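You operate a simulated robot arm through the tools that you are given. There is no shell and no other tool.

You are at the controls of a simulated two-armed robot. One attempt, no reset.

JOB
Move the red, pink, green and yellow lollies to their own colour holes.

It is judged by the outcome, as a careful person would: the job done as asked, and still so three seconds after it is handed in. It fails if anything else is knocked over, pushed out of place, dropped, spilled or broken.

ROBOT AND FRAMES
Two 7-joint arms with two-finger parallel grippers on one trunk that stands fixed in place. Base frame: the origin is at the foot of the trunk, x ahead of it, y to its left, z up; the work surface is at about z = 840. Units: mm, degrees, N and s.
The left shoulder is at [60, 143, 991], the right one opposite. With the tool pointing down near the work surface each hand reaches from about 320 to 740 mm from the base axis, measured 20 degrees to its own side. Payload 1.57 kg a hand.
The tool frame of a hand sits at the grasp point between the pads (the TCP): z along the fingers, y along the line on which they close. The tips reach 30 mm beyond it. The gripper opens to 110 mm. The fingers are 24 mm wide and 12 mm thick; the gripper's body (48 by 112 mm) begins 78 mm behind the TCP.
Orientation is told as [roll, pitch, yaw] about the base's x, y, z axes, in that order, counted from this pose: with the fingers straight down and closing along the base's y, the tool's x points along the base's -x, its y along +y and its z along -z.

CONTROLS
- The arms move only by the tool step_arm. It takes "left_motion", "right_motion" or both (then of equal length, played together; a hand with none holds still); each is text: rows parted by semicolons, each of 7 numbers parted by spaces: the shift along the tool's x, y, z in units of 30 mm (1.0 is 30 mm), then the turn, a rotation vector about the tool's x, y, z in units of 8 degrees (1.0 is 8 degrees), then the finger opening in mm, from 0 to 110. In form: dx dy dz ax ay az gripper; .... A call has 1 to 20 rows; each row shifts and turns the commanded pose from where the row before left it, along the tool's axes as they then stand. A call with a number of a shift or a turn outside -1 to 1 is refused whole. Rows are played at 5 a second. More than 50 mm and 8.6 degrees between two rows, or a gripper value outside its range, and nothing of the call is played. Where a pose cannot be reached the arm comes as near as it can. A force on the tool above 40 N (or 10 N above the force at the start of the call, whichever is more), or a blocked arm, ends the call early, and 0.2 s more pass. Each finger travels about 45 mm/s and halts on what it meets, pressing with about 21 N; the grip force reading is that of the motor and also rises with nothing between the fingers. The clock runs only during rows and for 0.2 s after the last one: add rows that do not move to give the fingers time. It gives the time, the measured TCP pose, the force on the tool (base axes), the opening and the grip force at its end, in the units of the frame above (readings bear some noise), with the torque about the TCP (base axes, N m) and any sound that the robot's microphone picked up, and new pictures: "show" is both (left out), scene, wrist or none (wrist: the cameras of the hands that moved).
- Cameras (640 x 400 px; columns grow to the right, rows downward): "scene" is now at [52.2, 1.6, 1606.6]; the picture's right is [0.00, -1.00, 0.00], its down [-0.70, -0.00, -0.71] and it looks along [0.71, 0.00, -0.70] (base axes); focal length 326 px, centre (320, 200). "left" rides on the left gripper at [70, -16, -141] in its tool frame; the picture's right is [0.23, 0.97, 0.00], its down [-0.85, 0.20, -0.48] and it looks along [-0.47, 0.11, 0.88] (tool axes); focal length 222 px, centre (320, 200). "right" rides on the right gripper at [70, 16, -141] in its tool frame; the picture's right is [-0.23, 0.97, 0.00], its down [-0.85, -0.20, -0.48] and it looks along [-0.47, -0.11, 0.88] (tool axes); focal length 222 px, centre (320, 200). There is no depth. A picture from a camera that has moved, and an enlarged one, comes with that camera's place and axes in the base frame and with its lens.
- move_column(by): slides the trunk up (or, below 0, down) by that many mm; the arms and the scene camera ride with it, the base frame stays. It gives what a move gives, with no picture.
- head_to(pan, tilt): turns the head with the scene camera to pan (to the left, within 86 degrees either way) and tilt (down, from -29 to 69), counted from straight ahead of the robot. It gives what a move gives, and a new picture of the scene camera.
- zoom(camera, box): a new picture of the part [left, top, right, bottom] of that camera's present view, enlarged. It takes no simulated time.
- job_done(): hands the job in; it is judged then, once.

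Nothing tells you positions but the pictures and the camera data. Unless the task says otherwise, let go and move clear before handing in.

The tools are called after "Emit:" as name(argument=value, ...) on one line, values as JSON. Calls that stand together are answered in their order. step_arm: Moves the arms, as the interface text tells. Its arguments: {"type":"object","properties":{"left_motion":{"type":"string"},"right_motion":{"type":"string"},"show":{"type":"string","enum":["both","scene","wrist","none"]}},"required":[]} The other tools are called the same way: move_column (by) moves the trunk up or down; head_to (pan, tilt) turns the head that bears the scene camera; zoom (camera, box) takes an enlarged picture of a part of a camera's view; job_done () hands the job in.

At the start:

```text
time: 0.0
left_tool_pos: [444.8, 127.3, 1178.3]
left_orientation: [0.0, 0.0, 0.0]
left_contact_force: [0.4, 0.8, -0.8]
left_ft_torque: [0.0, 0.01, -0.01]
left_finger_gap: 110.0
left_gripper_force: 0.1
right_tool_pos: [396.3, -236.2, 1176.9]
right_orientation: [-0.1, 0.0, 0.0]
right_contact_force: [0.1, 0.2, 0.6]
right_ft_torque: [-0.01, -0.02, 0.03]
right_finger_gap: 109.8
right_gripper_force: 0.1
trunk travel left (down, up): [-590.0, 0.0]
head pan, tilt (commanded): [0.3, 44.8]
```

scene: 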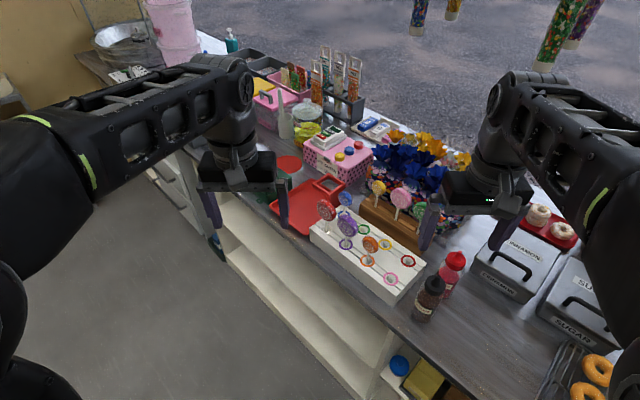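
right: 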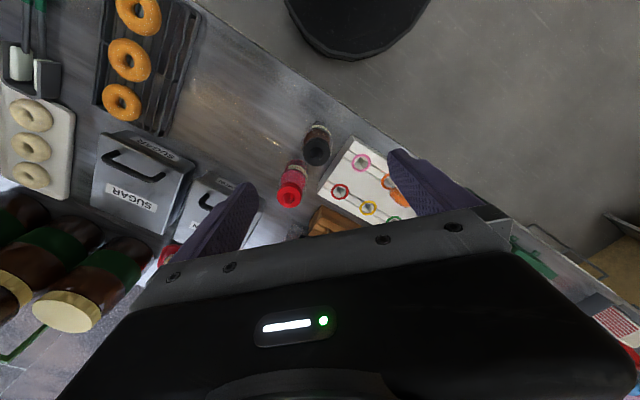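
left: 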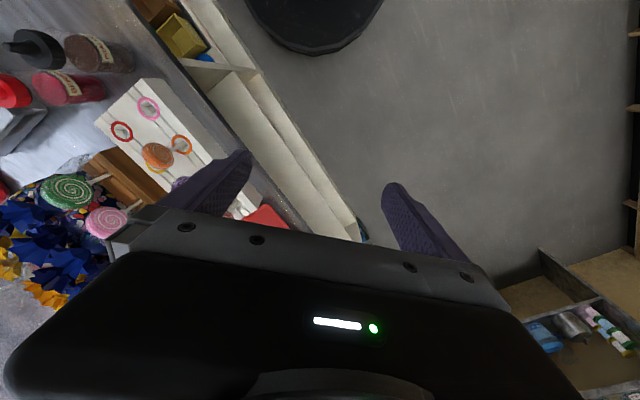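

I see a white board with coloured ring holes, some lollies in it already, and a brown wooden block with lollies behind it. I'll zoom in for detail.

Emit:
zoom(camera="scene", box=[280, 160, 460, 310])

Emit:
zoom(camera="left", box=[0, 60, 260, 260])

Emit:
zoom(camera="right", box=[240, 100, 440, 240])

```text
2.67 times, centred on (370, 235) of scene
camera zoom: at [52.2, 1.6, 1606.6], right [0.0, -1.0, 0.0], down [-0.7, 0.0, -0.71], along [0.71, 0.0, -0.7], focal length 869 px, centre (187, 107)
```

zoom: 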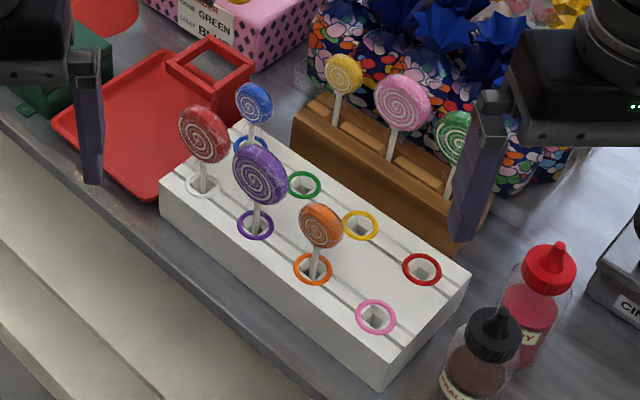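

```text
2.00 times, centred on (130, 160) of left
camera zoom: at [373.5, 110.6, 1318.9], right [-0.23, 0.97, 0.0], down [0.85, 0.2, 0.48], along [0.47, 0.11, -0.88], focal length 444 px, centre (700, 280)
```

zoom: 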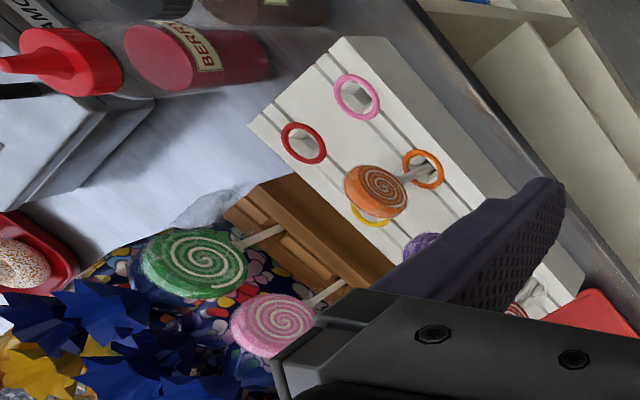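

```text
2.86 times, centred on (340, 170) of right
camera zoom: at [327.1, -219.8, 1319.1], right [0.23, 0.97, 0.0], down [0.85, -0.2, 0.48], along [0.47, -0.11, -0.88], focal length 635 px, centre (263, 286)
```

zoom: 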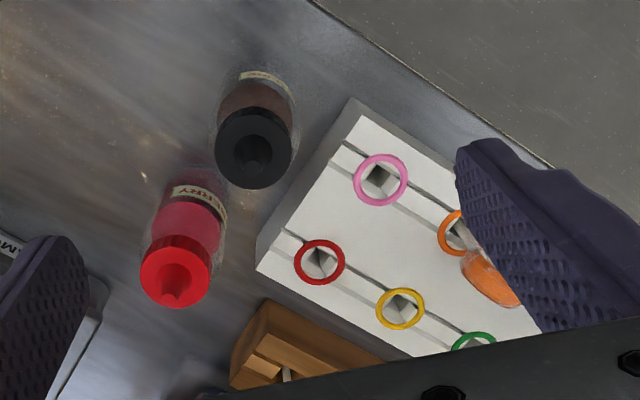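

The board (top near z≈890, lying at about 45°) has empty green, yellow, red and pink holes. The red lolly sits in the white hole, and the yellow, pink and green lollies stand in the brown block behind. I'll move both hands aside first so nothing hides the view.

Emit:
step_arm(left_motion="0 1 0 0 0 0 110; 0 1 0 0 0 0 110; 0 1 0 0 0 0 110; 0 1 0 0 0 0 110; 0 1 0 0 0 0 110; 0 0 0 0 0 0 110", right_motion="0 -1 0 0 0 0 60; 0 -1 0 0 0 0 60; 0 -1 0 0 0 0 60; 0 -1 0 0 0 0 60; 0 -1 0 0 0 0 60; 0 0 0 0 0 0 60", show="both")

```text
time: 1.4
left_tool_pos: [442.6, 276.3, 1178.8]
left_orientation: [0.1, 0.0, 0.0]
left_contact_force: [0.2, -1.3, 0.1]
left_ft_torque: [0.02, 0.02, 0.0]
left_finger_gap: 109.8
left_gripper_force: 0.1
right_tool_pos: [394.5, -386.9, 1178.8]
right_orientation: [0.0, 0.0, 0.0]
right_contact_force: [0.3, 0.0, 0.2]
right_ft_torque: [0.0, 0.0, 0.02]
right_finger_gap: 60.0
right_gripper_force: 0.1
trunk travel left (down, up): [-590.0, 0.0]
head pan, tilt (commanded): [0.3, 44.8]
camera scene: at [52.0, 1.6, 1606.6], right [0.0, -1.0, 0.0], down [-0.7, 0.0, -0.71], along [0.71, 0.0, -0.7], focal length 326 px, centre (320, 200)
camera right: at [325.4, -370.8, 1320.6], right [0.23, 0.97, 0.0], down [0.85, -0.2, 0.48], along [0.47, -0.11, -0.88], focal length 222 px, centre (320, 200)
camera left: at [372.5, 260.1, 1320.7], right [-0.23, 0.97, 0.0], down [0.85, 0.2, 0.48], along [0.47, 0.11, -0.88], focal length 222 px, centre (320, 200)
```

scene: 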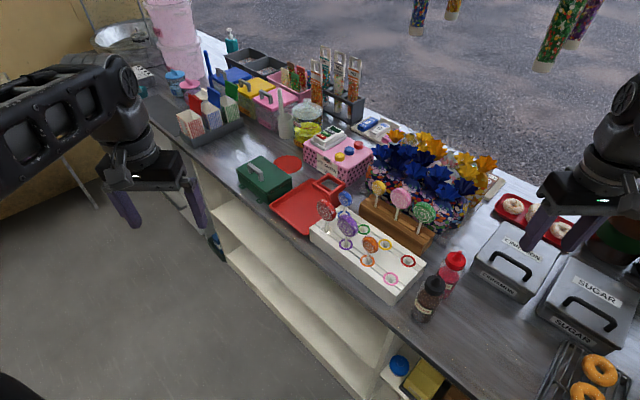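
right: 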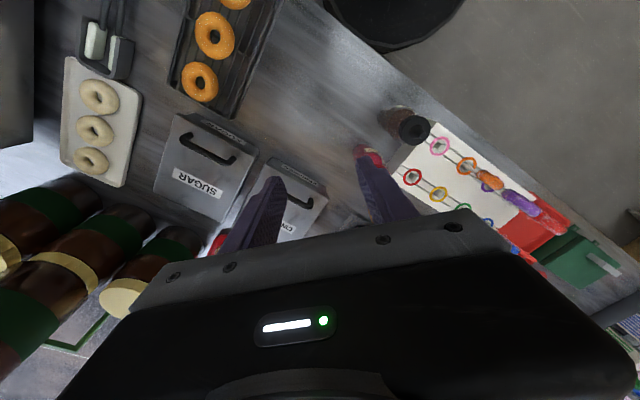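
left: 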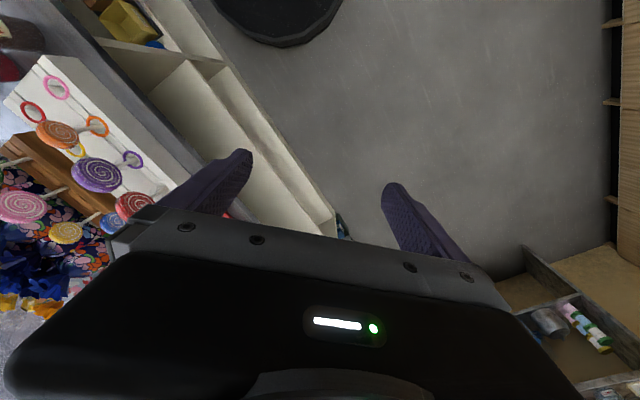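

Emit:
zoom(camera="scene", box=[350, 165, 446, 225])

Emit:
zoom(camera="scene", box=[305, 185, 401, 245])

Emit:
zoom(camera="left", box=[0, 50, 192, 290])

Emit:
zoom(camera="right", box=[370, 100, 600, 260])

```text
6.67 times, centred on (398, 195) of scene
camera zoom: at [52.0, 1.6, 1606.6], right [0.0, -1.0, 0.0], down [-0.7, 0.0, -0.71], along [0.71, 0.0, -0.7], focal length 2173 px, centre (-200, 233)
```

zoom: 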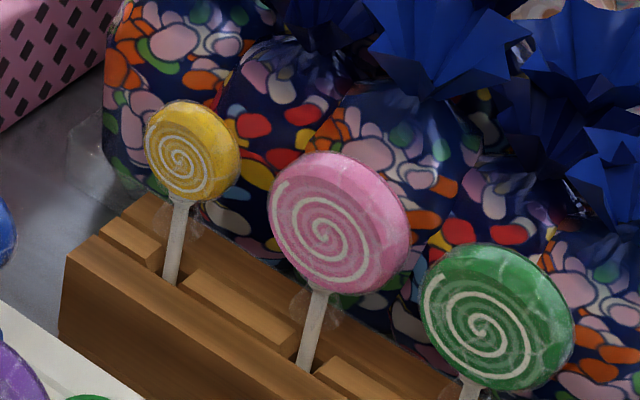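

```text
6.67 times, centred on (353, 215) of scene
camera zoom: at [52.0, 1.6, 1606.6], right [0.0, -1.0, 0.0], down [-0.7, 0.0, -0.71], along [0.71, 0.0, -0.7], focal length 2173 px, centre (100, 100)
```

zoom: 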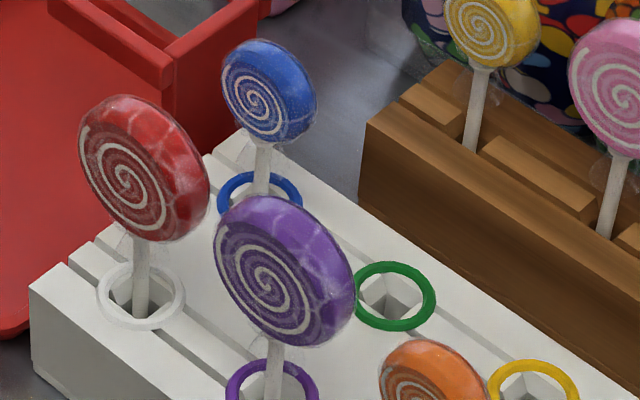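

```text
1.67 times, centred on (96, 170) of left
camera zoom: at [372.5, 260.1, 1320.7], right [-0.23, 0.97, 0.0], down [0.85, 0.2, 0.48], along [0.47, 0.11, -0.88], focal length 370 px, centre (693, 250)
```

zoom: 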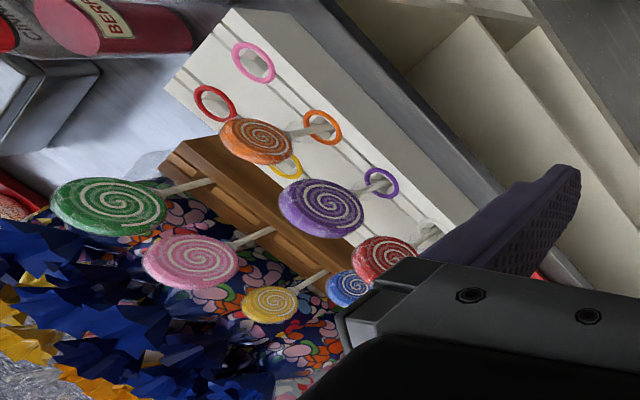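

```text
2.50 times, centred on (485, 180) of right
camera zoom: at [325.4, -370.8, 1320.6], right [0.23, 0.97, 0.0], down [0.85, -0.2, 0.48], along [0.47, -0.11, -0.88], focal length 555 px, centre (-92, 250)
```

zoom: 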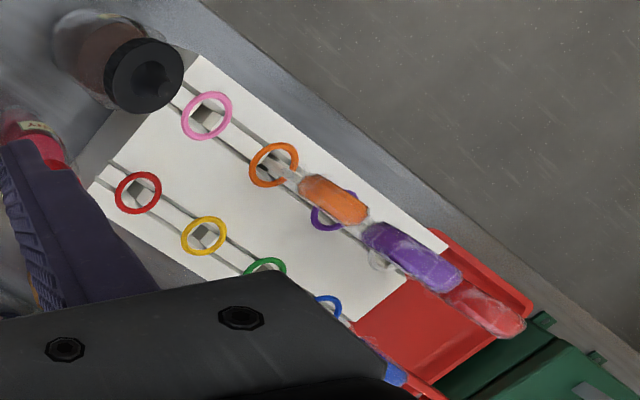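

The discs stand edge-on along the 45° row, so the hand should close across the row with a yaw of about 45°. Now I'll check how close the candy bags are behind the brown block.

Emit:
zoom(camera="scene", box=[350, 120, 510, 260])

Emit:
zoom(camera="left", box=[0, 140, 128, 340])

Emit:
head_to(pan=-20, tilt=40)

```text
2.86 times, centred on (430, 190) of scene
camera zoom: at [52.0, 1.6, 1606.6], right [0.0, -1.0, 0.0], down [-0.7, 0.0, -0.71], along [0.71, 0.0, -0.7], focal length 931 px, centre (6, 229)
```

zoom: 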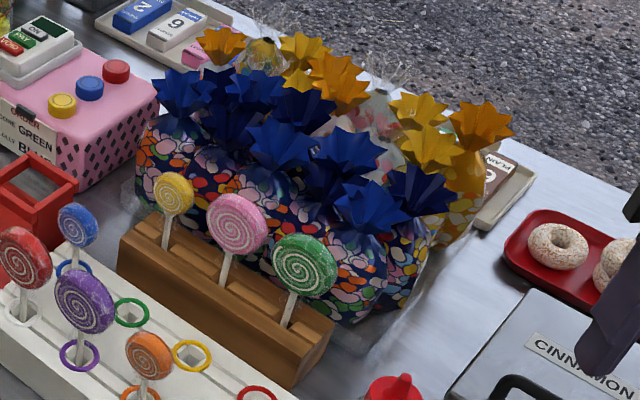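

```text
2.00 times, centred on (64, 240) of left
camera zoom: at [372.5, 260.1, 1320.7], right [-0.23, 0.97, 0.0], down [0.85, 0.2, 0.48], along [0.47, 0.11, -0.88], focal length 444 px, centre (832, 120)
```

zoom: 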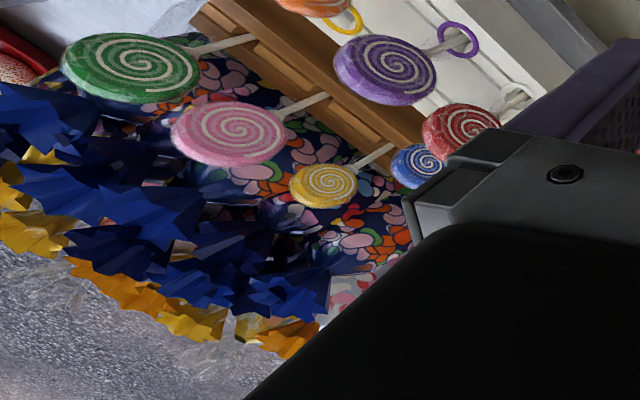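

```text
time: 2.2
left_tool_pos: [443.5, 276.6, 1180.0]
left_orientation: [0.0, 0.1, 0.0]
left_contact_force: [0.6, -1.1, -0.4]
left_ft_torque: [0.01, 0.04, 0.01]
left_finger_gap: 110.1
left_gripper_force: 0.0
right_tool_pos: [393.6, -386.6, 1179.1]
right_orientation: [0.0, 0.0, 0.0]
right_contact_force: [0.1, 0.7, 0.0]
right_ft_torque: [0.0, 0.01, 0.01]
right_finger_gap: 60.1
right_gripper_force: 0.2
trunk travel left (down, up): [-590.0, 0.0]
head pan, tilt (commanded): [-20.0, 40.0]
camera scene: at [50.6, -27.7, 1613.6], right [-0.34, -0.94, 0.0], down [-0.6, 0.22, -0.77], along [0.72, -0.26, -0.64], focal length 326 px, centre (320, 200)
```

scene: 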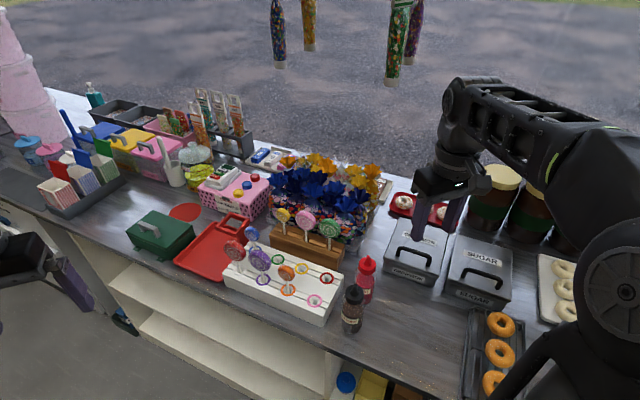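

The flowers on the bags sit about 90 mm behind the brown row at z≈1000, so a narrow hand opening should clear them. Next I'll turn the right hand to yaw 45° so it closes across the row.

Emit:
step_arm(right_motion="0 0 0 0 0 -0.9375 60; 0 0 0 0 0 -0.9375 60; 0 0 0 0 0 -0.9375 60; 0 0 0 0 0 -0.9375 60; 0 0 0 0 0 -0.9375 60; 0 0 0 0 0 -0.9375 60; 0 0 0 0 0 0 60", show="wrist")

Emit:
head_to(pan=0, tilt=45)

```text
time: 3.8
left_tool_pos: [443.4, 276.3, 1179.7]
left_orientation: [0.1, 0.1, 0.0]
left_contact_force: [0.9, 0.7, -0.1]
left_ft_torque: [-0.03, 0.01, 0.03]
left_finger_gap: 110.1
left_gripper_force: 0.0
right_tool_pos: [396.5, -384.6, 1178.9]
right_orientation: [0.1, -0.1, 45.1]
right_contact_force: [0.1, -0.5, -0.5]
right_ft_torque: [-0.01, -0.04, -0.01]
right_finger_gap: 60.2
right_gripper_force: 0.0
trunk travel left (down, up): [-590.0, 0.0]
head pan, tilt (commanded): [-20.0, 40.0]
camera right: at [336.2, -423.5, 1319.5], right [-0.53, 0.85, 0.0], down [0.75, 0.46, 0.48], along [0.41, 0.25, -0.88], focal length 222 px, centre (320, 200)
```

right: 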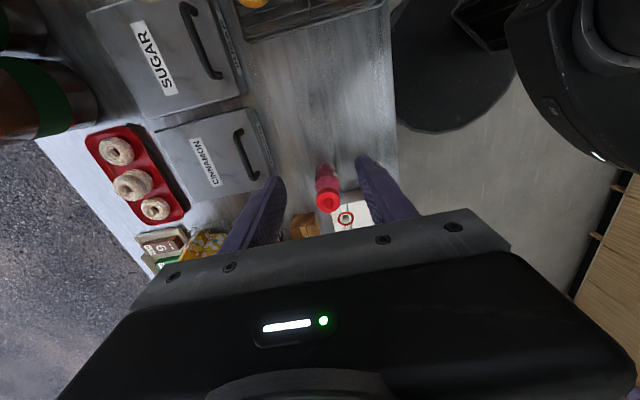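

```text
time: 4.7
left_tool_pos: [442.8, 276.2, 1179.0]
left_orientation: [0.0, -0.1, 0.0]
left_contact_force: [0.1, 0.1, -0.3]
left_ft_torque: [0.01, -0.01, 0.0]
left_finger_gap: 110.0
left_gripper_force: 0.1
right_tool_pos: [396.5, -386.3, 1177.4]
right_orientation: [0.1, 0.0, 44.9]
right_contact_force: [-0.4, -0.6, 0.4]
right_ft_torque: [-0.03, -0.01, 0.01]
right_finger_gap: 59.9
right_gripper_force: 0.0
trunk travel left (down, up): [-590.0, 0.0]
head pan, tilt (commanded): [0.0, 45.0]
camera scene: at [52.0, 1.2, 1606.3], right [0.0, -1.0, 0.0], down [-0.71, 0.0, -0.71], along [0.71, 0.0, -0.71], focal length 326 px, centre (320, 200)
```

scene: 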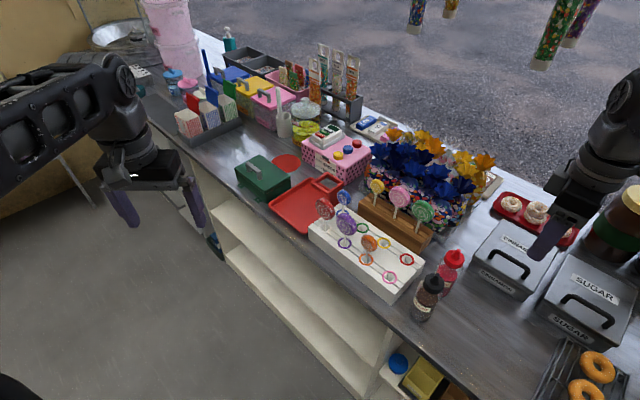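

The hand now sits at yaw 45°. I'll move it over the red lolly, still well above it, and look with the wrist camera.

Emit:
step_arm(right_motion="-0.98 0.18 0.1 0 0 0 60; -0.98 0.18 0.1 0 0 0 60; -0.98 0.18 0.1 0 0 0 60; -0.98 0.18 0.1 0 0 0 60; -0.98 0.18 0.1 0 0 0 60; -0.98 0.18 0.1 0 0 0 60; -0.98 0.18 0.1 0 0 0 60; -0.98 0.18 0.1 0 0 0 60; -0.98 0.18 0.1 0 0 0 60; -0.98 0.18 0.1 0 0 0 60; -0.98 0.18 0.1 0 0 0 60; -0.98 0.18 0.1 0 0 0 60; -0.98 0.18 0.1 0 0 0 60; 0 0 0 0 0 0 60", show="both")

```text
time: 7.7
left_tool_pos: [442.2, 275.1, 1180.1]
left_orientation: [-0.1, -0.1, -0.1]
left_contact_force: [0.1, 0.5, 0.5]
left_ft_torque: [-0.02, -0.01, -0.01]
left_finger_gap: 109.6
left_gripper_force: 0.0
right_tool_pos: [578.9, -66.8, 1110.1]
right_orientation: [-0.1, -0.1, 45.0]
right_contact_force: [-0.7, 0.1, -0.4]
right_ft_torque: [0.03, 0.03, 0.02]
right_finger_gap: 59.9
right_gripper_force: 0.1
right hand out of reach, approached as far as the arm can: row 10, 11, 12, 13
trunk travel left (down, up): [-590.0, 0.0]
head pan, tilt (commanded): [0.0, 45.0]
camera scene: at [51.9, 0.9, 1606.3], right [0.0, -1.0, 0.0], down [-0.71, 0.0, -0.71], along [0.71, 0.0, -0.71], focal length 326 px, centre (320, 200)
camera right: at [517.0, -105.4, 1250.7], right [-0.53, 0.85, 0.0], down [0.74, 0.46, 0.48], along [0.41, 0.25, -0.88], focal length 222 px, centre (320, 200)
```

scene: 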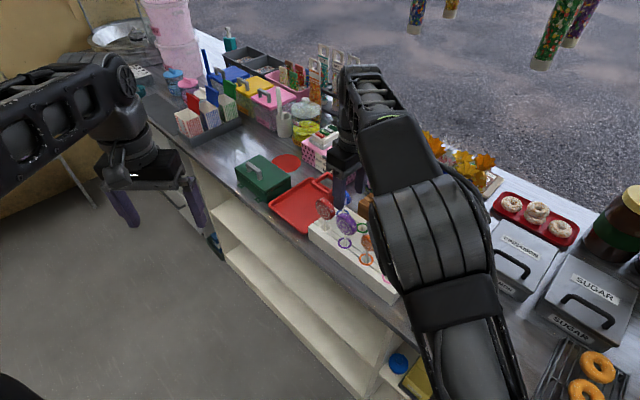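
right: 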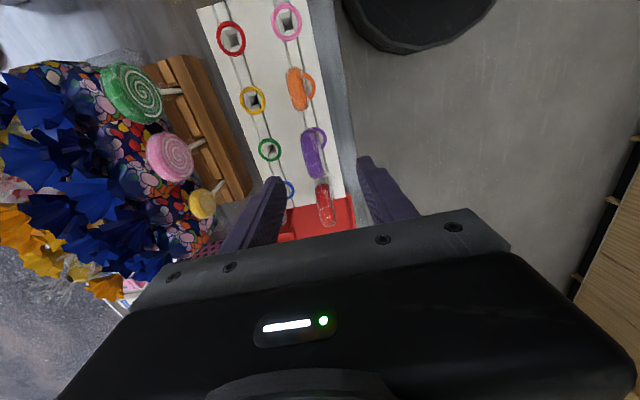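

At z≈1110 the arm runs out of reach with the tool straight down. I'll tilt the tool about its closing axis so the fingers lean outward along the row, which gains reach. First I'll zoom in to measure the ring and lolly positions.

Emit:
zoom(camera="right", box=[190, 0, 350, 100])

Emit:
zoom(camera="right", box=[240, 120, 400, 240])

Emit:
zoom(camera="right", box=[60, 40, 260, 240])

Emit:
zoom(camera="scene", box=[300, 180, 420, 290])

```text
4.00 times, centred on (270, 50) of right
camera zoom: at [517.0, -105.4, 1250.7], right [-0.53, 0.85, 0.0], down [0.74, 0.46, 0.48], along [0.41, 0.25, -0.88], focal length 888 px, centre (520, 800)
```

zoom: 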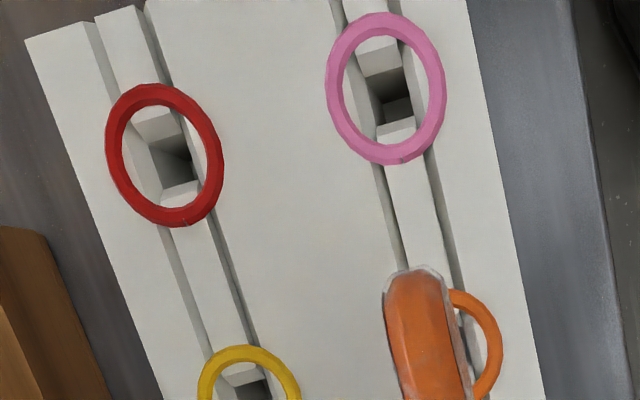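

```text
3.33 times, centred on (320, 180) of right
camera zoom: at [517.0, -105.4, 1250.7], right [-0.53, 0.85, 0.0], down [0.74, 0.46, 0.48], along [0.41, 0.25, -0.88], focal length 740 px, centre (320, 267)
```

zoom: 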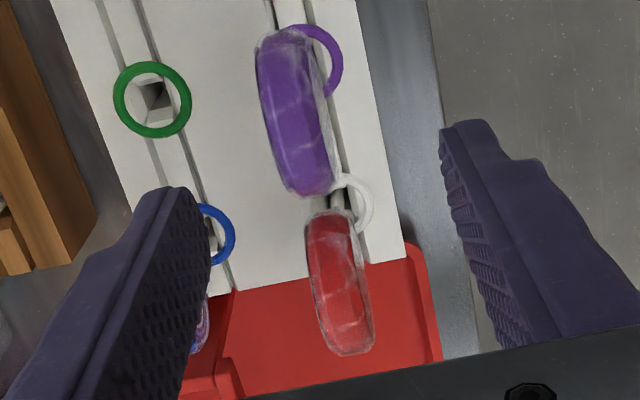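

```text
2.00 times, centred on (160, 140) of right
camera zoom: at [517.0, -105.4, 1250.7], right [-0.53, 0.85, 0.0], down [0.74, 0.46, 0.48], along [0.41, 0.25, -0.88], focal length 444 px, centre (640, 320)
```

zoom: 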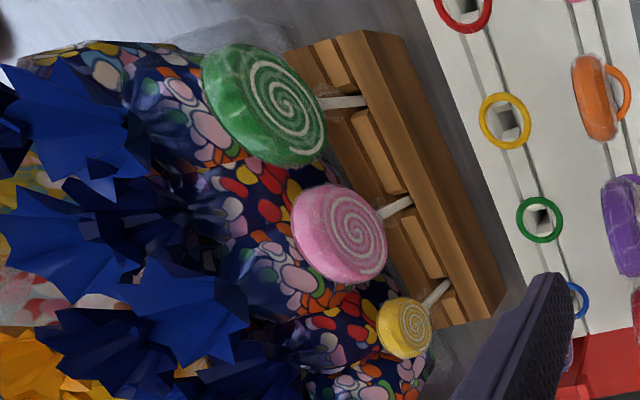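

```text
3.64 times, centred on (360, 235) of scene
camera zoom: at [51.9, 0.9, 1606.3], right [0.0, -1.0, 0.0], down [-0.71, 0.0, -0.71], along [0.71, 0.0, -0.71], focal length 1185 px, centre (174, 73)
```

zoom: 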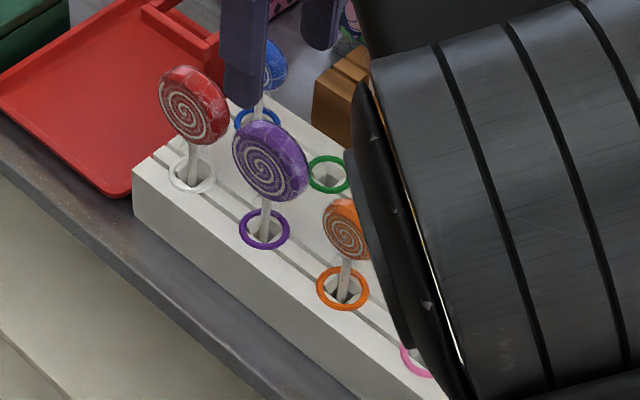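

All the views agree once the ring plane is put at z≈901. That puts the red hole near (540,-226), yellow (593,-174), green (646,-121) and pink (487,-174), with the red lolly near (648,-14, z 973). Next I'll tilt the tool 30° so the fingers lean outward along the row.

Emit:
step_arm(right_motion="0 0 0 0 -0.9375 0 60; 0 0 0 0 -0.9375 0 60; 0 0 0 0 -0.9375 0 60; 0 0 0 0 -0.9375 0 60; 0 0 0 0 0 0 60; 0 0 0 0 0 0 60", show="both")

```text
time: 9.1
left_tool_pos: [442.3, 275.2, 1179.6]
left_orientation: [0.0, 0.0, 0.0]
left_contact_force: [-0.2, 0.1, -1.1]
left_ft_torque: [0.02, 0.01, -0.03]
left_finger_gap: 110.1
left_gripper_force: 0.0
right_tool_pos: [579.6, -67.9, 1109.0]
right_orientation: [0.0, -30.2, 45.0]
right_contact_force: [-0.4, 0.0, 0.7]
right_ft_torque: [-0.01, -0.01, -0.01]
right_finger_gap: 59.9
right_gripper_force: 0.0
trunk travel left (down, up): [-590.0, 0.0]
head pan, tilt (commanded): [0.0, 45.0]
camera scene: at [52.0, 1.0, 1606.3], right [0.0, -1.0, 0.0], down [-0.71, 0.0, -0.71], along [0.71, 0.0, -0.71], focal length 326 px, centre (320, 200)
camera right: at [476.0, -149.4, 1196.6], right [-0.55, 0.83, 0.11], down [0.5, 0.21, 0.84], along [0.67, 0.52, -0.53], focal length 222 px, centre (320, 200)
```

scene: 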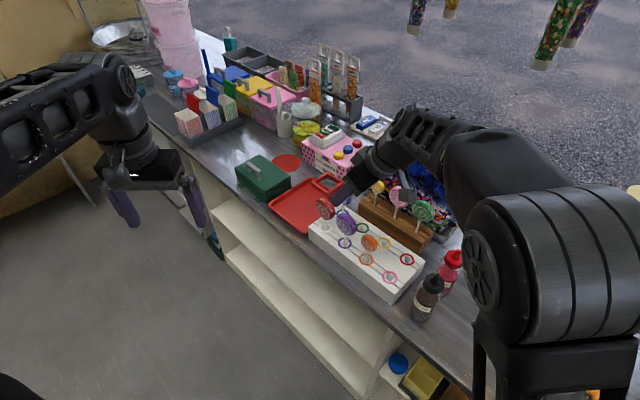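
right: 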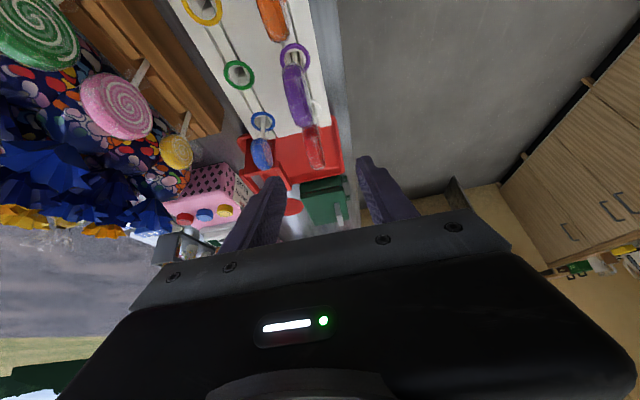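

The commanded pose follows the reached pose. I'll move to a pre-grasp about 80 mm back along the tool axis from the red disc, opened to 46 mm.

Emit:
step_arm(right_motion="-0.082 -0.117 0.818 0 0 0 46; -0.082 -0.117 0.818 0 0 0 46; -0.082 -0.117 0.818 0 0 0 46; 0 0 0 0 0 0 46; 0 0 0 0 0 0 46", show="both")

Emit:
zoom(camera="right", box=[200, 80, 440, 240])

Emit:
zoom(camera="scene", box=[290, 150, 450, 260])

```text
time: 10.3
left_tool_pos: [444.1, 276.5, 1179.8]
left_orientation: [0.0, 0.0, 0.0]
left_contact_force: [-0.4, -0.2, 0.8]
left_ft_torque: [0.01, -0.01, 0.0]
left_finger_gap: 110.1
left_gripper_force: 0.1
right_tool_pos: [618.3, -45.5, 1049.5]
right_orientation: [0.0, -30.0, 45.1]
right_contact_force: [-0.3, -0.3, -0.1]
right_ft_torque: [-0.01, 0.0, -0.02]
right_finger_gap: 46.1
right_gripper_force: 0.0
trunk travel left (down, up): [-590.0, 0.0]
head pan, tilt (commanded): [0.0, 45.0]
camera scene: at [52.4, 1.5, 1606.3], right [0.0, -1.0, 0.0], down [-0.71, 0.0, -0.71], along [0.71, 0.0, -0.71], focal length 326 px, centre (320, 200)
camera right: at [514.6, -126.7, 1137.3], right [-0.55, 0.83, 0.11], down [0.5, 0.21, 0.84], along [0.67, 0.52, -0.53], focal length 222 px, centre (320, 200)
```

scene: 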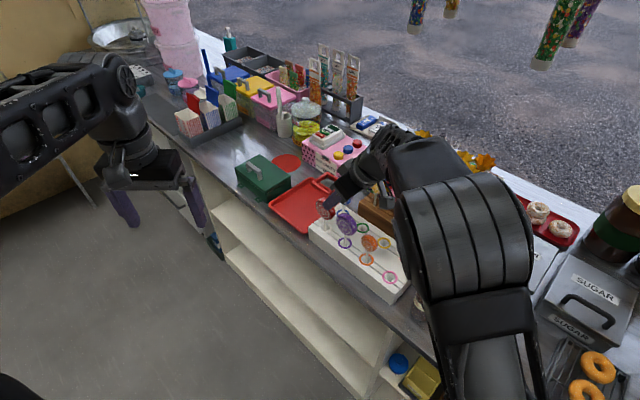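
right: 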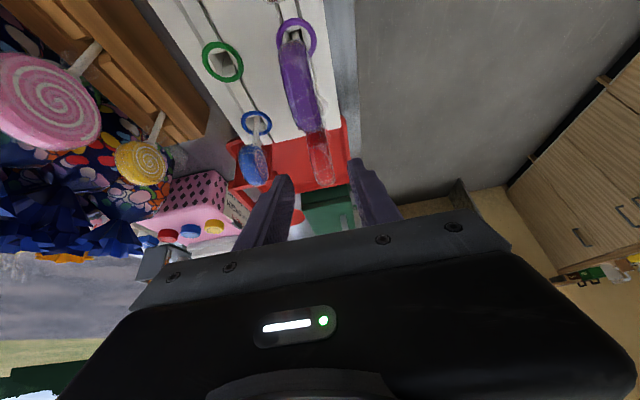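

```text
2.50 times, centred on (320, 160) of right
camera zoom: at [514.6, -126.7, 1137.3], right [-0.55, 0.83, 0.11], down [0.5, 0.21, 0.84], along [0.67, 0.52, -0.53], focal length 555 px, centre (320, 300)
```

zoom: 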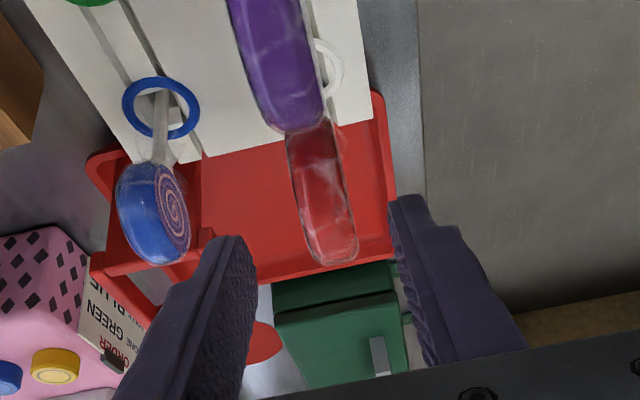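

```text
3.64 times, centred on (370, 205) of scene
camera zoom: at [52.4, 1.5, 1606.3], right [0.0, -1.0, 0.0], down [-0.71, 0.0, -0.71], along [0.71, 0.0, -0.71], focal length 1185 px, centre (138, 182)
```

zoom: 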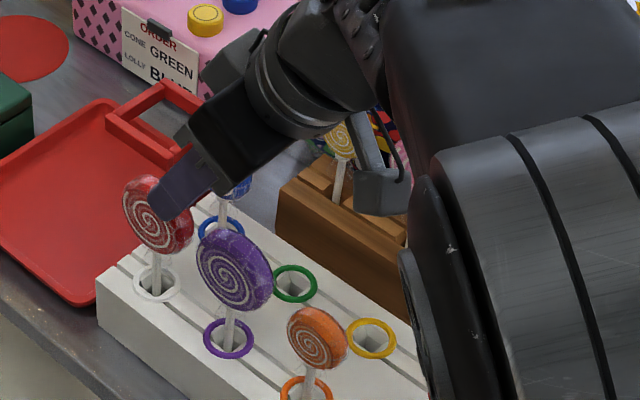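

The red disc is centred between the fingers and on the tool axis. I'll go in 74 mm along the tool axis.

Emit:
step_arm(right_motion="0 0.03 0.6 0 0 0 46; 0 0 0.6 0 0 0 46; 0 0 0.6 0 0 0 46; 0 0 0.67 0 0 0 46; 0 0 0 0 0 0 46", show="both")

Emit:
zoom(camera="right", box=[200, 80, 440, 240])

Emit:
zoom(camera="scene", box=[290, 150, 450, 260])

```text
time: 11.5
left_tool_pos: [442.0, 276.5, 1179.2]
left_orientation: [0.0, 0.0, 0.0]
left_contact_force: [0.0, 0.4, 0.4]
left_ft_torque: [0.0, -0.01, 0.0]
left_finger_gap: 110.0
left_gripper_force: 0.0
right_tool_pos: [642.6, -19.3, 985.4]
right_orientation: [0.0, -29.9, 45.1]
right_contact_force: [-0.2, 0.1, -0.1]
right_ft_torque: [0.01, 0.02, -0.01]
right_finger_gap: 45.9
right_gripper_force: 0.0
trunk travel left (down, up): [-590.0, 0.0]
head pan, tilt (commanded): [0.0, 45.0]
camera scene: at [51.8, 1.1, 1606.3], right [0.0, -1.0, 0.0], down [-0.71, 0.0, -0.71], along [0.71, 0.0, -0.71], focal length 326 px, centre (320, 200)
camera right: at [539.1, -100.2, 1073.3], right [-0.55, 0.83, 0.11], down [0.5, 0.21, 0.84], along [0.67, 0.52, -0.53], focal length 222 px, centre (320, 200)
```

scene: 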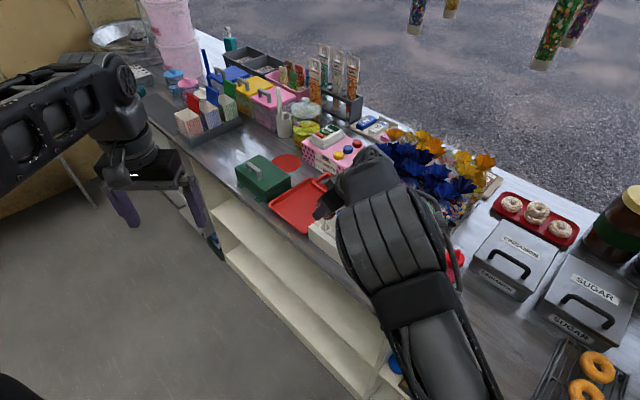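
right: 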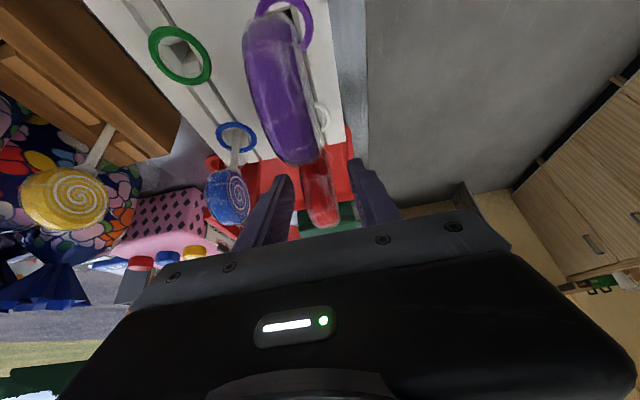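

```text
2.50 times, centred on (320, 160) of right
camera zoom: at [539.1, -100.2, 1073.3], right [-0.55, 0.83, 0.11], down [0.5, 0.21, 0.84], along [0.67, 0.52, -0.53], focal length 555 px, centre (320, 300)
```

zoom: 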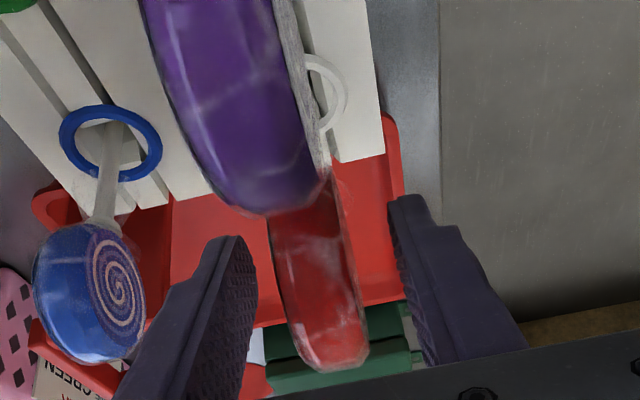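

```text
3.64 times, centred on (370, 205) of scene
camera zoom: at [51.8, 1.1, 1606.3], right [0.0, -1.0, 0.0], down [-0.71, 0.0, -0.71], along [0.71, 0.0, -0.71], focal length 1185 px, centre (138, 182)
```

zoom: 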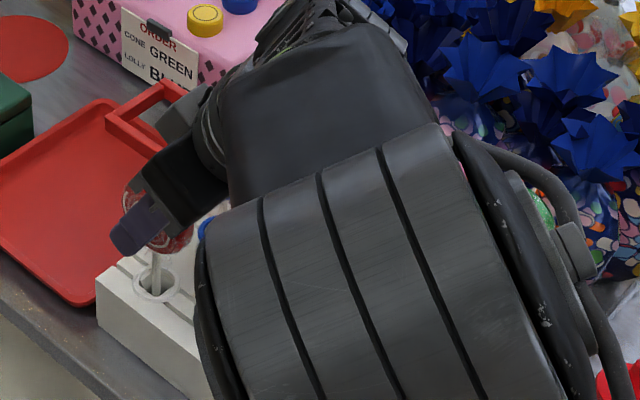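

The fingers straddle the red disc with free space on both sides. I'll go in 6 mm more and close.

Emit:
step_arm(right_motion="0 0 0.2 0 0 0 46; 0 0 0 0 0 0 30; 0 0 0 0 0 0 5; 0 0 0 0 0 0 5; 0 0 0 0 0 0 5; 0 0 0 0 0 0 5", show="wrist")

Emit:
zoom(camera="right", box=[200, 80, 440, 240])

```text
time: 12.9
left_tool_pos: [442.8, 276.0, 1179.6]
left_orientation: [0.0, -0.1, 0.0]
left_contact_force: [-0.6, -0.4, -0.7]
left_ft_torque: [-0.02, 0.03, -0.03]
left_finger_gap: 110.0
left_gripper_force: 0.1
right_tool_pos: [646.9, -16.3, 981.1]
right_orientation: [0.0, -30.0, 45.0]
right_contact_force: [0.7, 1.0, 1.3]
right_ft_torque: [0.01, -0.08, -0.02]
right_finger_gap: 17.5
right_gripper_force: 20.7
trunk travel left (down, up): [-590.0, 0.0]
head pan, tilt (commanded): [0.0, 45.0]
camera right: at [541.9, -97.7, 1068.7], right [-0.55, 0.83, 0.11], down [0.5, 0.21, 0.84], along [0.67, 0.52, -0.53], focal length 222 px, centre (320, 200)
```

right: 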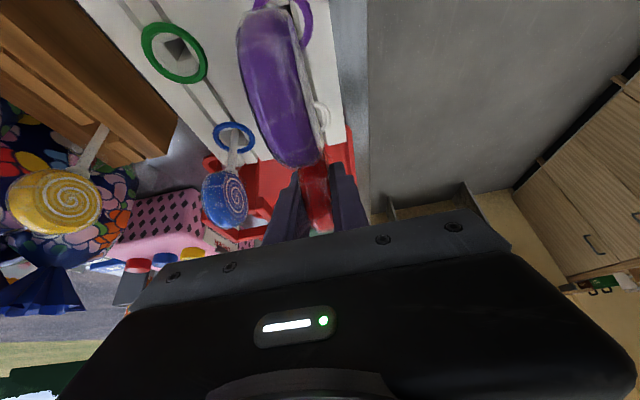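

```text
2.50 times, centred on (320, 160) of right
camera zoom: at [541.9, -97.7, 1068.7], right [-0.55, 0.83, 0.11], down [0.5, 0.21, 0.84], along [0.67, 0.52, -0.53], focal length 555 px, centre (320, 300)
```

zoom: 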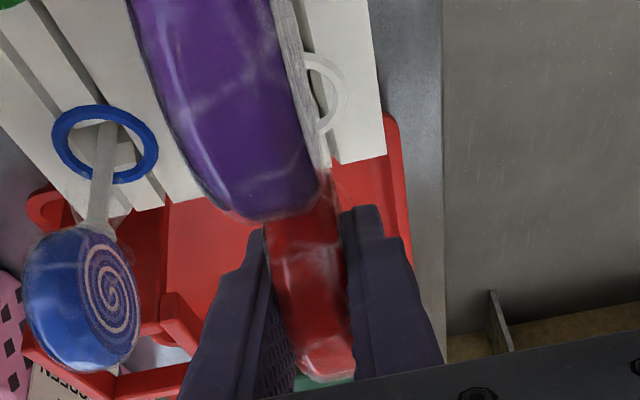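

The red disc is gripped (gap 17.5 mm, about 21 N). I'll lift it straight up 90 mm.

Emit:
step_arm(right_motion="-0.25 0 -0.433 0 0 0 5; -0.5 0 -0.866 0 0 0 5; -0.5 0 -0.866 0 0 0 5; -0.25 0 -0.433 0 0 0 5; 0 0 0 0 0 0 5", show="both")

Emit:
zoom(camera="scene", box=[290, 150, 450, 260])

Emit:
zoom(camera="right", box=[200, 80, 440, 240])

```text
time: 14.1
left_tool_pos: [441.8, 276.3, 1178.5]
left_orientation: [0.0, 0.0, 0.0]
left_contact_force: [0.3, -0.2, 0.6]
left_ft_torque: [0.0, -0.03, -0.04]
left_finger_gap: 110.0
left_gripper_force: 0.1
right_tool_pos: [644.7, -16.5, 1069.0]
right_orientation: [0.0, -30.0, 45.0]
right_contact_force: [-0.5, 0.4, -1.1]
right_ft_torque: [0.03, 0.01, 0.04]
right_finger_gap: 17.5
right_gripper_force: 21.1
trunk travel left (down, up): [-590.0, 0.0]
head pan, tilt (commanded): [0.0, 45.0]
camera scene: at [52.2, 1.4, 1606.3], right [0.0, -1.0, 0.0], down [-0.71, 0.0, -0.71], along [0.71, 0.0, -0.71], focal length 326 px, centre (320, 200)
camera right: at [541.8, -98.1, 1156.9], right [-0.55, 0.83, 0.11], down [0.5, 0.21, 0.84], along [0.67, 0.52, -0.53], focal length 222 px, centre (320, 200)
```

scene: 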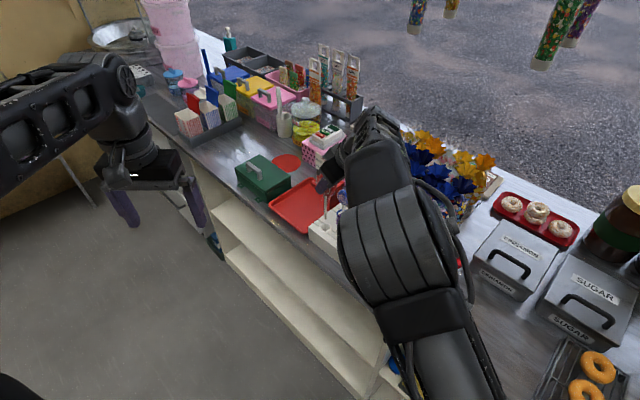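
right: 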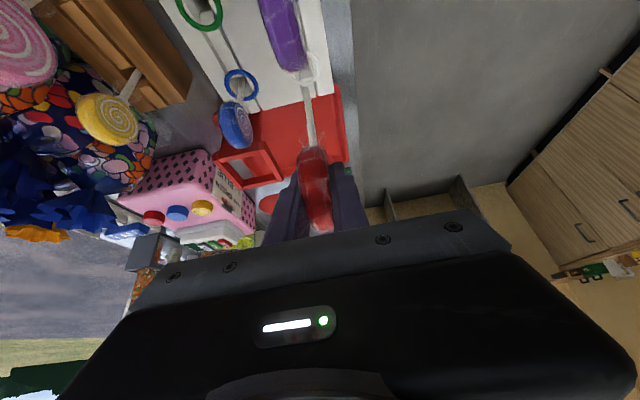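

```text
3.64 times, centred on (370, 205) of scene
camera zoom: at [52.2, 1.4, 1606.3], right [0.0, -1.0, 0.0], down [-0.71, 0.0, -0.71], along [0.71, 0.0, -0.71], focal length 1185 px, centre (138, 182)
```

zoom: 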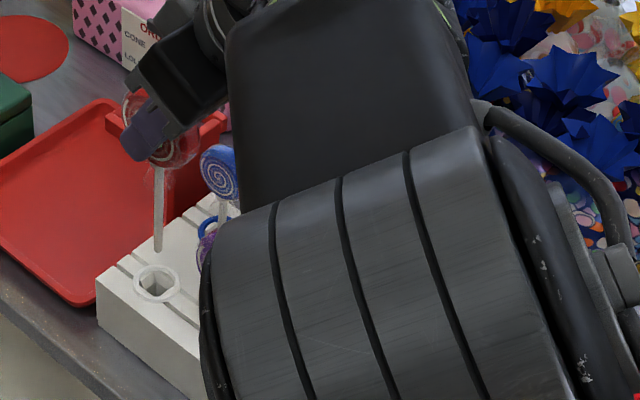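

```text
2.50 times, centred on (320, 160) of right
camera zoom: at [541.8, -98.1, 1156.9], right [-0.55, 0.83, 0.11], down [0.5, 0.21, 0.84], along [0.67, 0.52, -0.53], focal length 555 px, centre (320, 300)
```

zoom: 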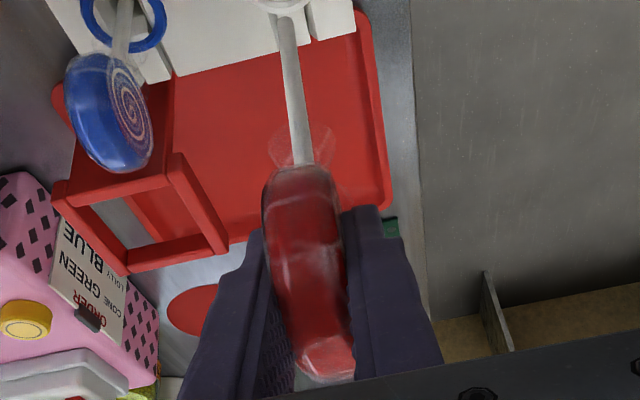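

The stick is clear of the hole, its end at z≈935 and its length about 127 mm from the disc centre. I'll carry it along the midline between the two rows to the red hole, raising it another 30 mm.

Emit:
step_arm(right_motion="-0.25 -0.6 -0.433 0 0 0 5; -0.25 -0.6 -0.433 0 0 0 5; 0.719 0 -0.415 0 0 0 5; 0.719 0 -0.415 0 0 0 5; 0.719 0 -0.415 0 0 0 5; 0.719 0 -0.415 0 0 0 5; 0.719 0 -0.415 0 0 0 5; 0.719 0 -0.415 0 0 0 5; 0.719 0 -0.415 0 0 0 5; 0.719 0 -0.415 0 0 0 5; 0.719 0 -0.415 0 0 0 5; 0 0 0 0 0 0 5", show="both")

Emit:
zoom(camera="scene", box=[290, 180, 450, 290])

Emit:
zoom(camera="right", box=[200, 80, 440, 240])

```text
time: 16.7
left_tool_pos: [443.4, 277.3, 1178.3]
left_orientation: [0.0, 0.0, -0.1]
left_contact_force: [0.0, -0.8, -1.2]
left_ft_torque: [-0.01, 0.02, 0.01]
left_finger_gap: 109.9
left_gripper_force: 0.1
right_tool_pos: [512.8, -199.6, 1100.7]
right_orientation: [0.0, -29.9, 45.1]
right_contact_force: [0.5, -0.8, -0.8]
right_ft_torque: [-0.02, 0.02, -0.02]
right_finger_gap: 17.3
right_gripper_force: 21.1
trunk travel left (down, up): [-590.0, 0.0]
head pan, tilt (commanded): [0.0, 45.0]
camera scene: at [52.6, 2.0, 1606.3], right [0.0, -1.0, 0.0], down [-0.71, 0.0, -0.71], along [0.71, 0.0, -0.71], focal length 326 px, centre (320, 200)
camera right: at [410.3, -281.3, 1187.9], right [-0.55, 0.83, 0.11], down [0.5, 0.21, 0.84], along [0.67, 0.52, -0.53], focal length 222 px, centre (320, 200)
```

scene: 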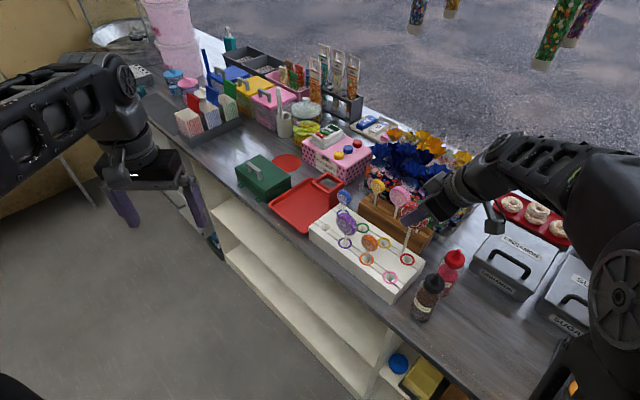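
right: 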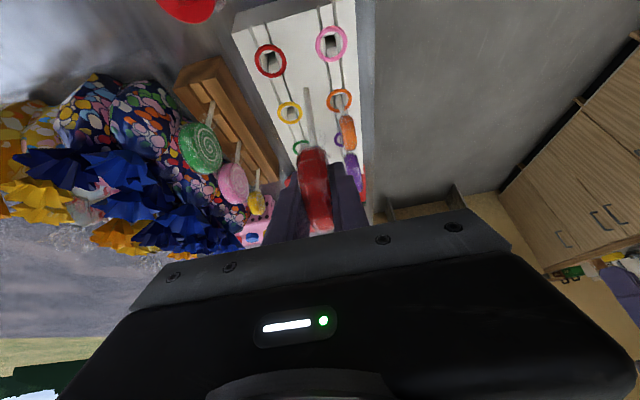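

```text
3.64 times, centred on (370, 235) of scene
camera zoom: at [52.6, 2.0, 1606.3], right [0.0, -1.0, 0.0], down [-0.71, 0.0, -0.71], along [0.71, 0.0, -0.71], focal length 1185 px, centre (138, 73)
```

zoom: 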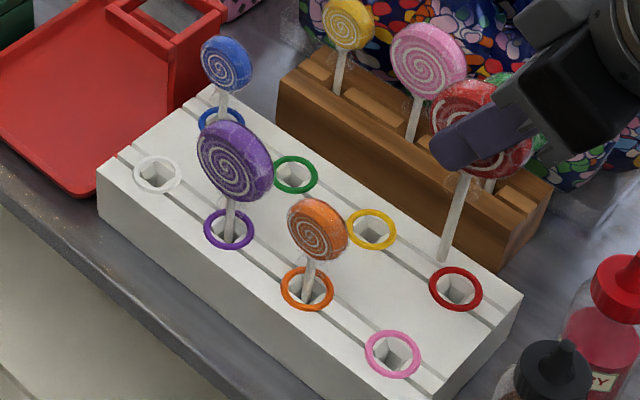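

```text
2.50 times, centred on (320, 160) of right
camera zoom: at [410.3, -281.3, 1187.9], right [-0.55, 0.83, 0.11], down [0.5, 0.21, 0.84], along [0.67, 0.52, -0.53], focal length 555 px, centre (320, 300)
```

zoom: 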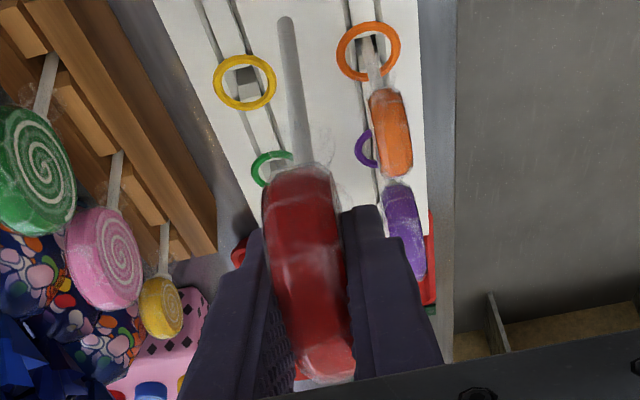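

The stick sits over the midline near the red hole. I'll shift across 37 mm and lower it to just above the ring to check alignment.

Emit:
step_arm(right_motion="0.036 -0.625 -0.021 0 0 0 5; 0.036 -0.625 -0.021 0 0 0 5; 0.375 0 0.65 0 0 0 5; 0.375 0 0.65 0 0 0 5; 0 0 0 0 0 0 5", show="both")

Emit:
zoom(camera="scene", box=[360, 200, 440, 280])

Emit:
zoom(camera="right", box=[200, 0, 400, 160])

```text
time: 17.9
left_tool_pos: [443.0, 276.3, 1180.4]
left_orientation: [0.0, -0.1, 0.0]
left_contact_force: [-0.4, -0.1, 0.8]
left_ft_torque: [0.01, -0.03, -0.02]
left_finger_gap: 110.0
left_gripper_force: 0.0
right_tool_pos: [538.7, -228.0, 1054.3]
right_orientation: [-0.1, -30.0, 45.0]
right_contact_force: [0.0, 0.1, -0.3]
right_ft_torque: [-0.02, 0.0, -0.02]
right_finger_gap: 17.5
right_gripper_force: 20.5
trunk travel left (down, up): [-590.0, 0.0]
head pan, tilt (commanded): [0.0, 45.0]
camera scene: at [51.8, 1.2, 1606.3], right [0.0, -1.0, 0.0], down [-0.71, 0.0, -0.71], along [0.71, 0.0, -0.71], focal length 326 px, centre (320, 200)
camera right: at [434.4, -309.6, 1142.4], right [-0.55, 0.83, 0.11], down [0.5, 0.21, 0.84], along [0.67, 0.52, -0.53], focal length 222 px, centre (320, 200)
```

scene: 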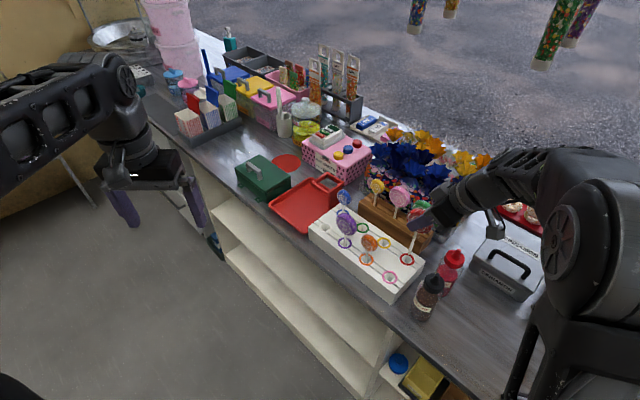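
right: 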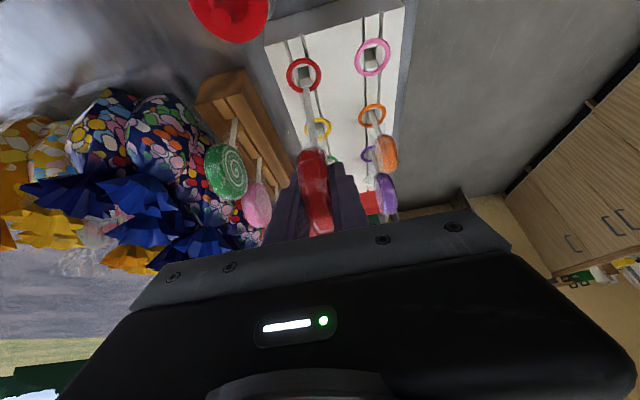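

```text
5.00 times, centred on (400, 240) of scene
camera zoom: at [51.8, 1.2, 1606.3], right [0.0, -1.0, 0.0], down [-0.71, 0.0, -0.71], along [0.71, 0.0, -0.71], focal length 1630 px, centre (-80, 0)
```

zoom: 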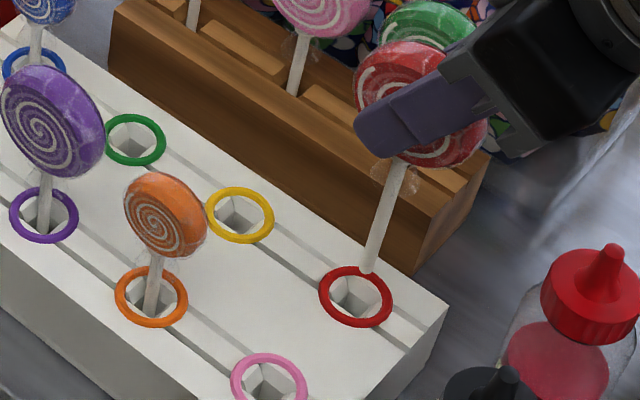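

```text
2.50 times, centred on (300, 80) of right
camera zoom: at [434.4, -309.6, 1142.4], right [-0.55, 0.83, 0.11], down [0.5, 0.21, 0.84], along [0.67, 0.52, -0.53], focal length 555 px, centre (370, 500)
```

zoom: 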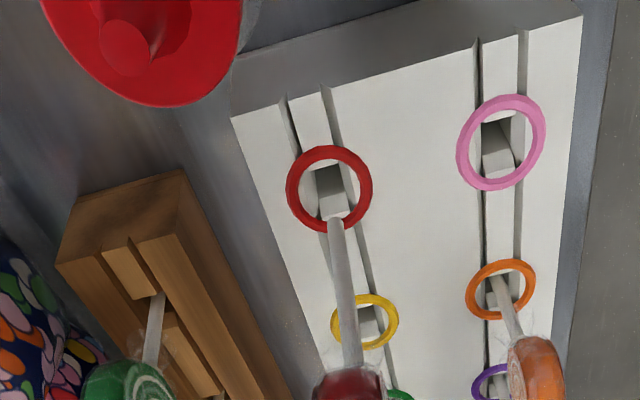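

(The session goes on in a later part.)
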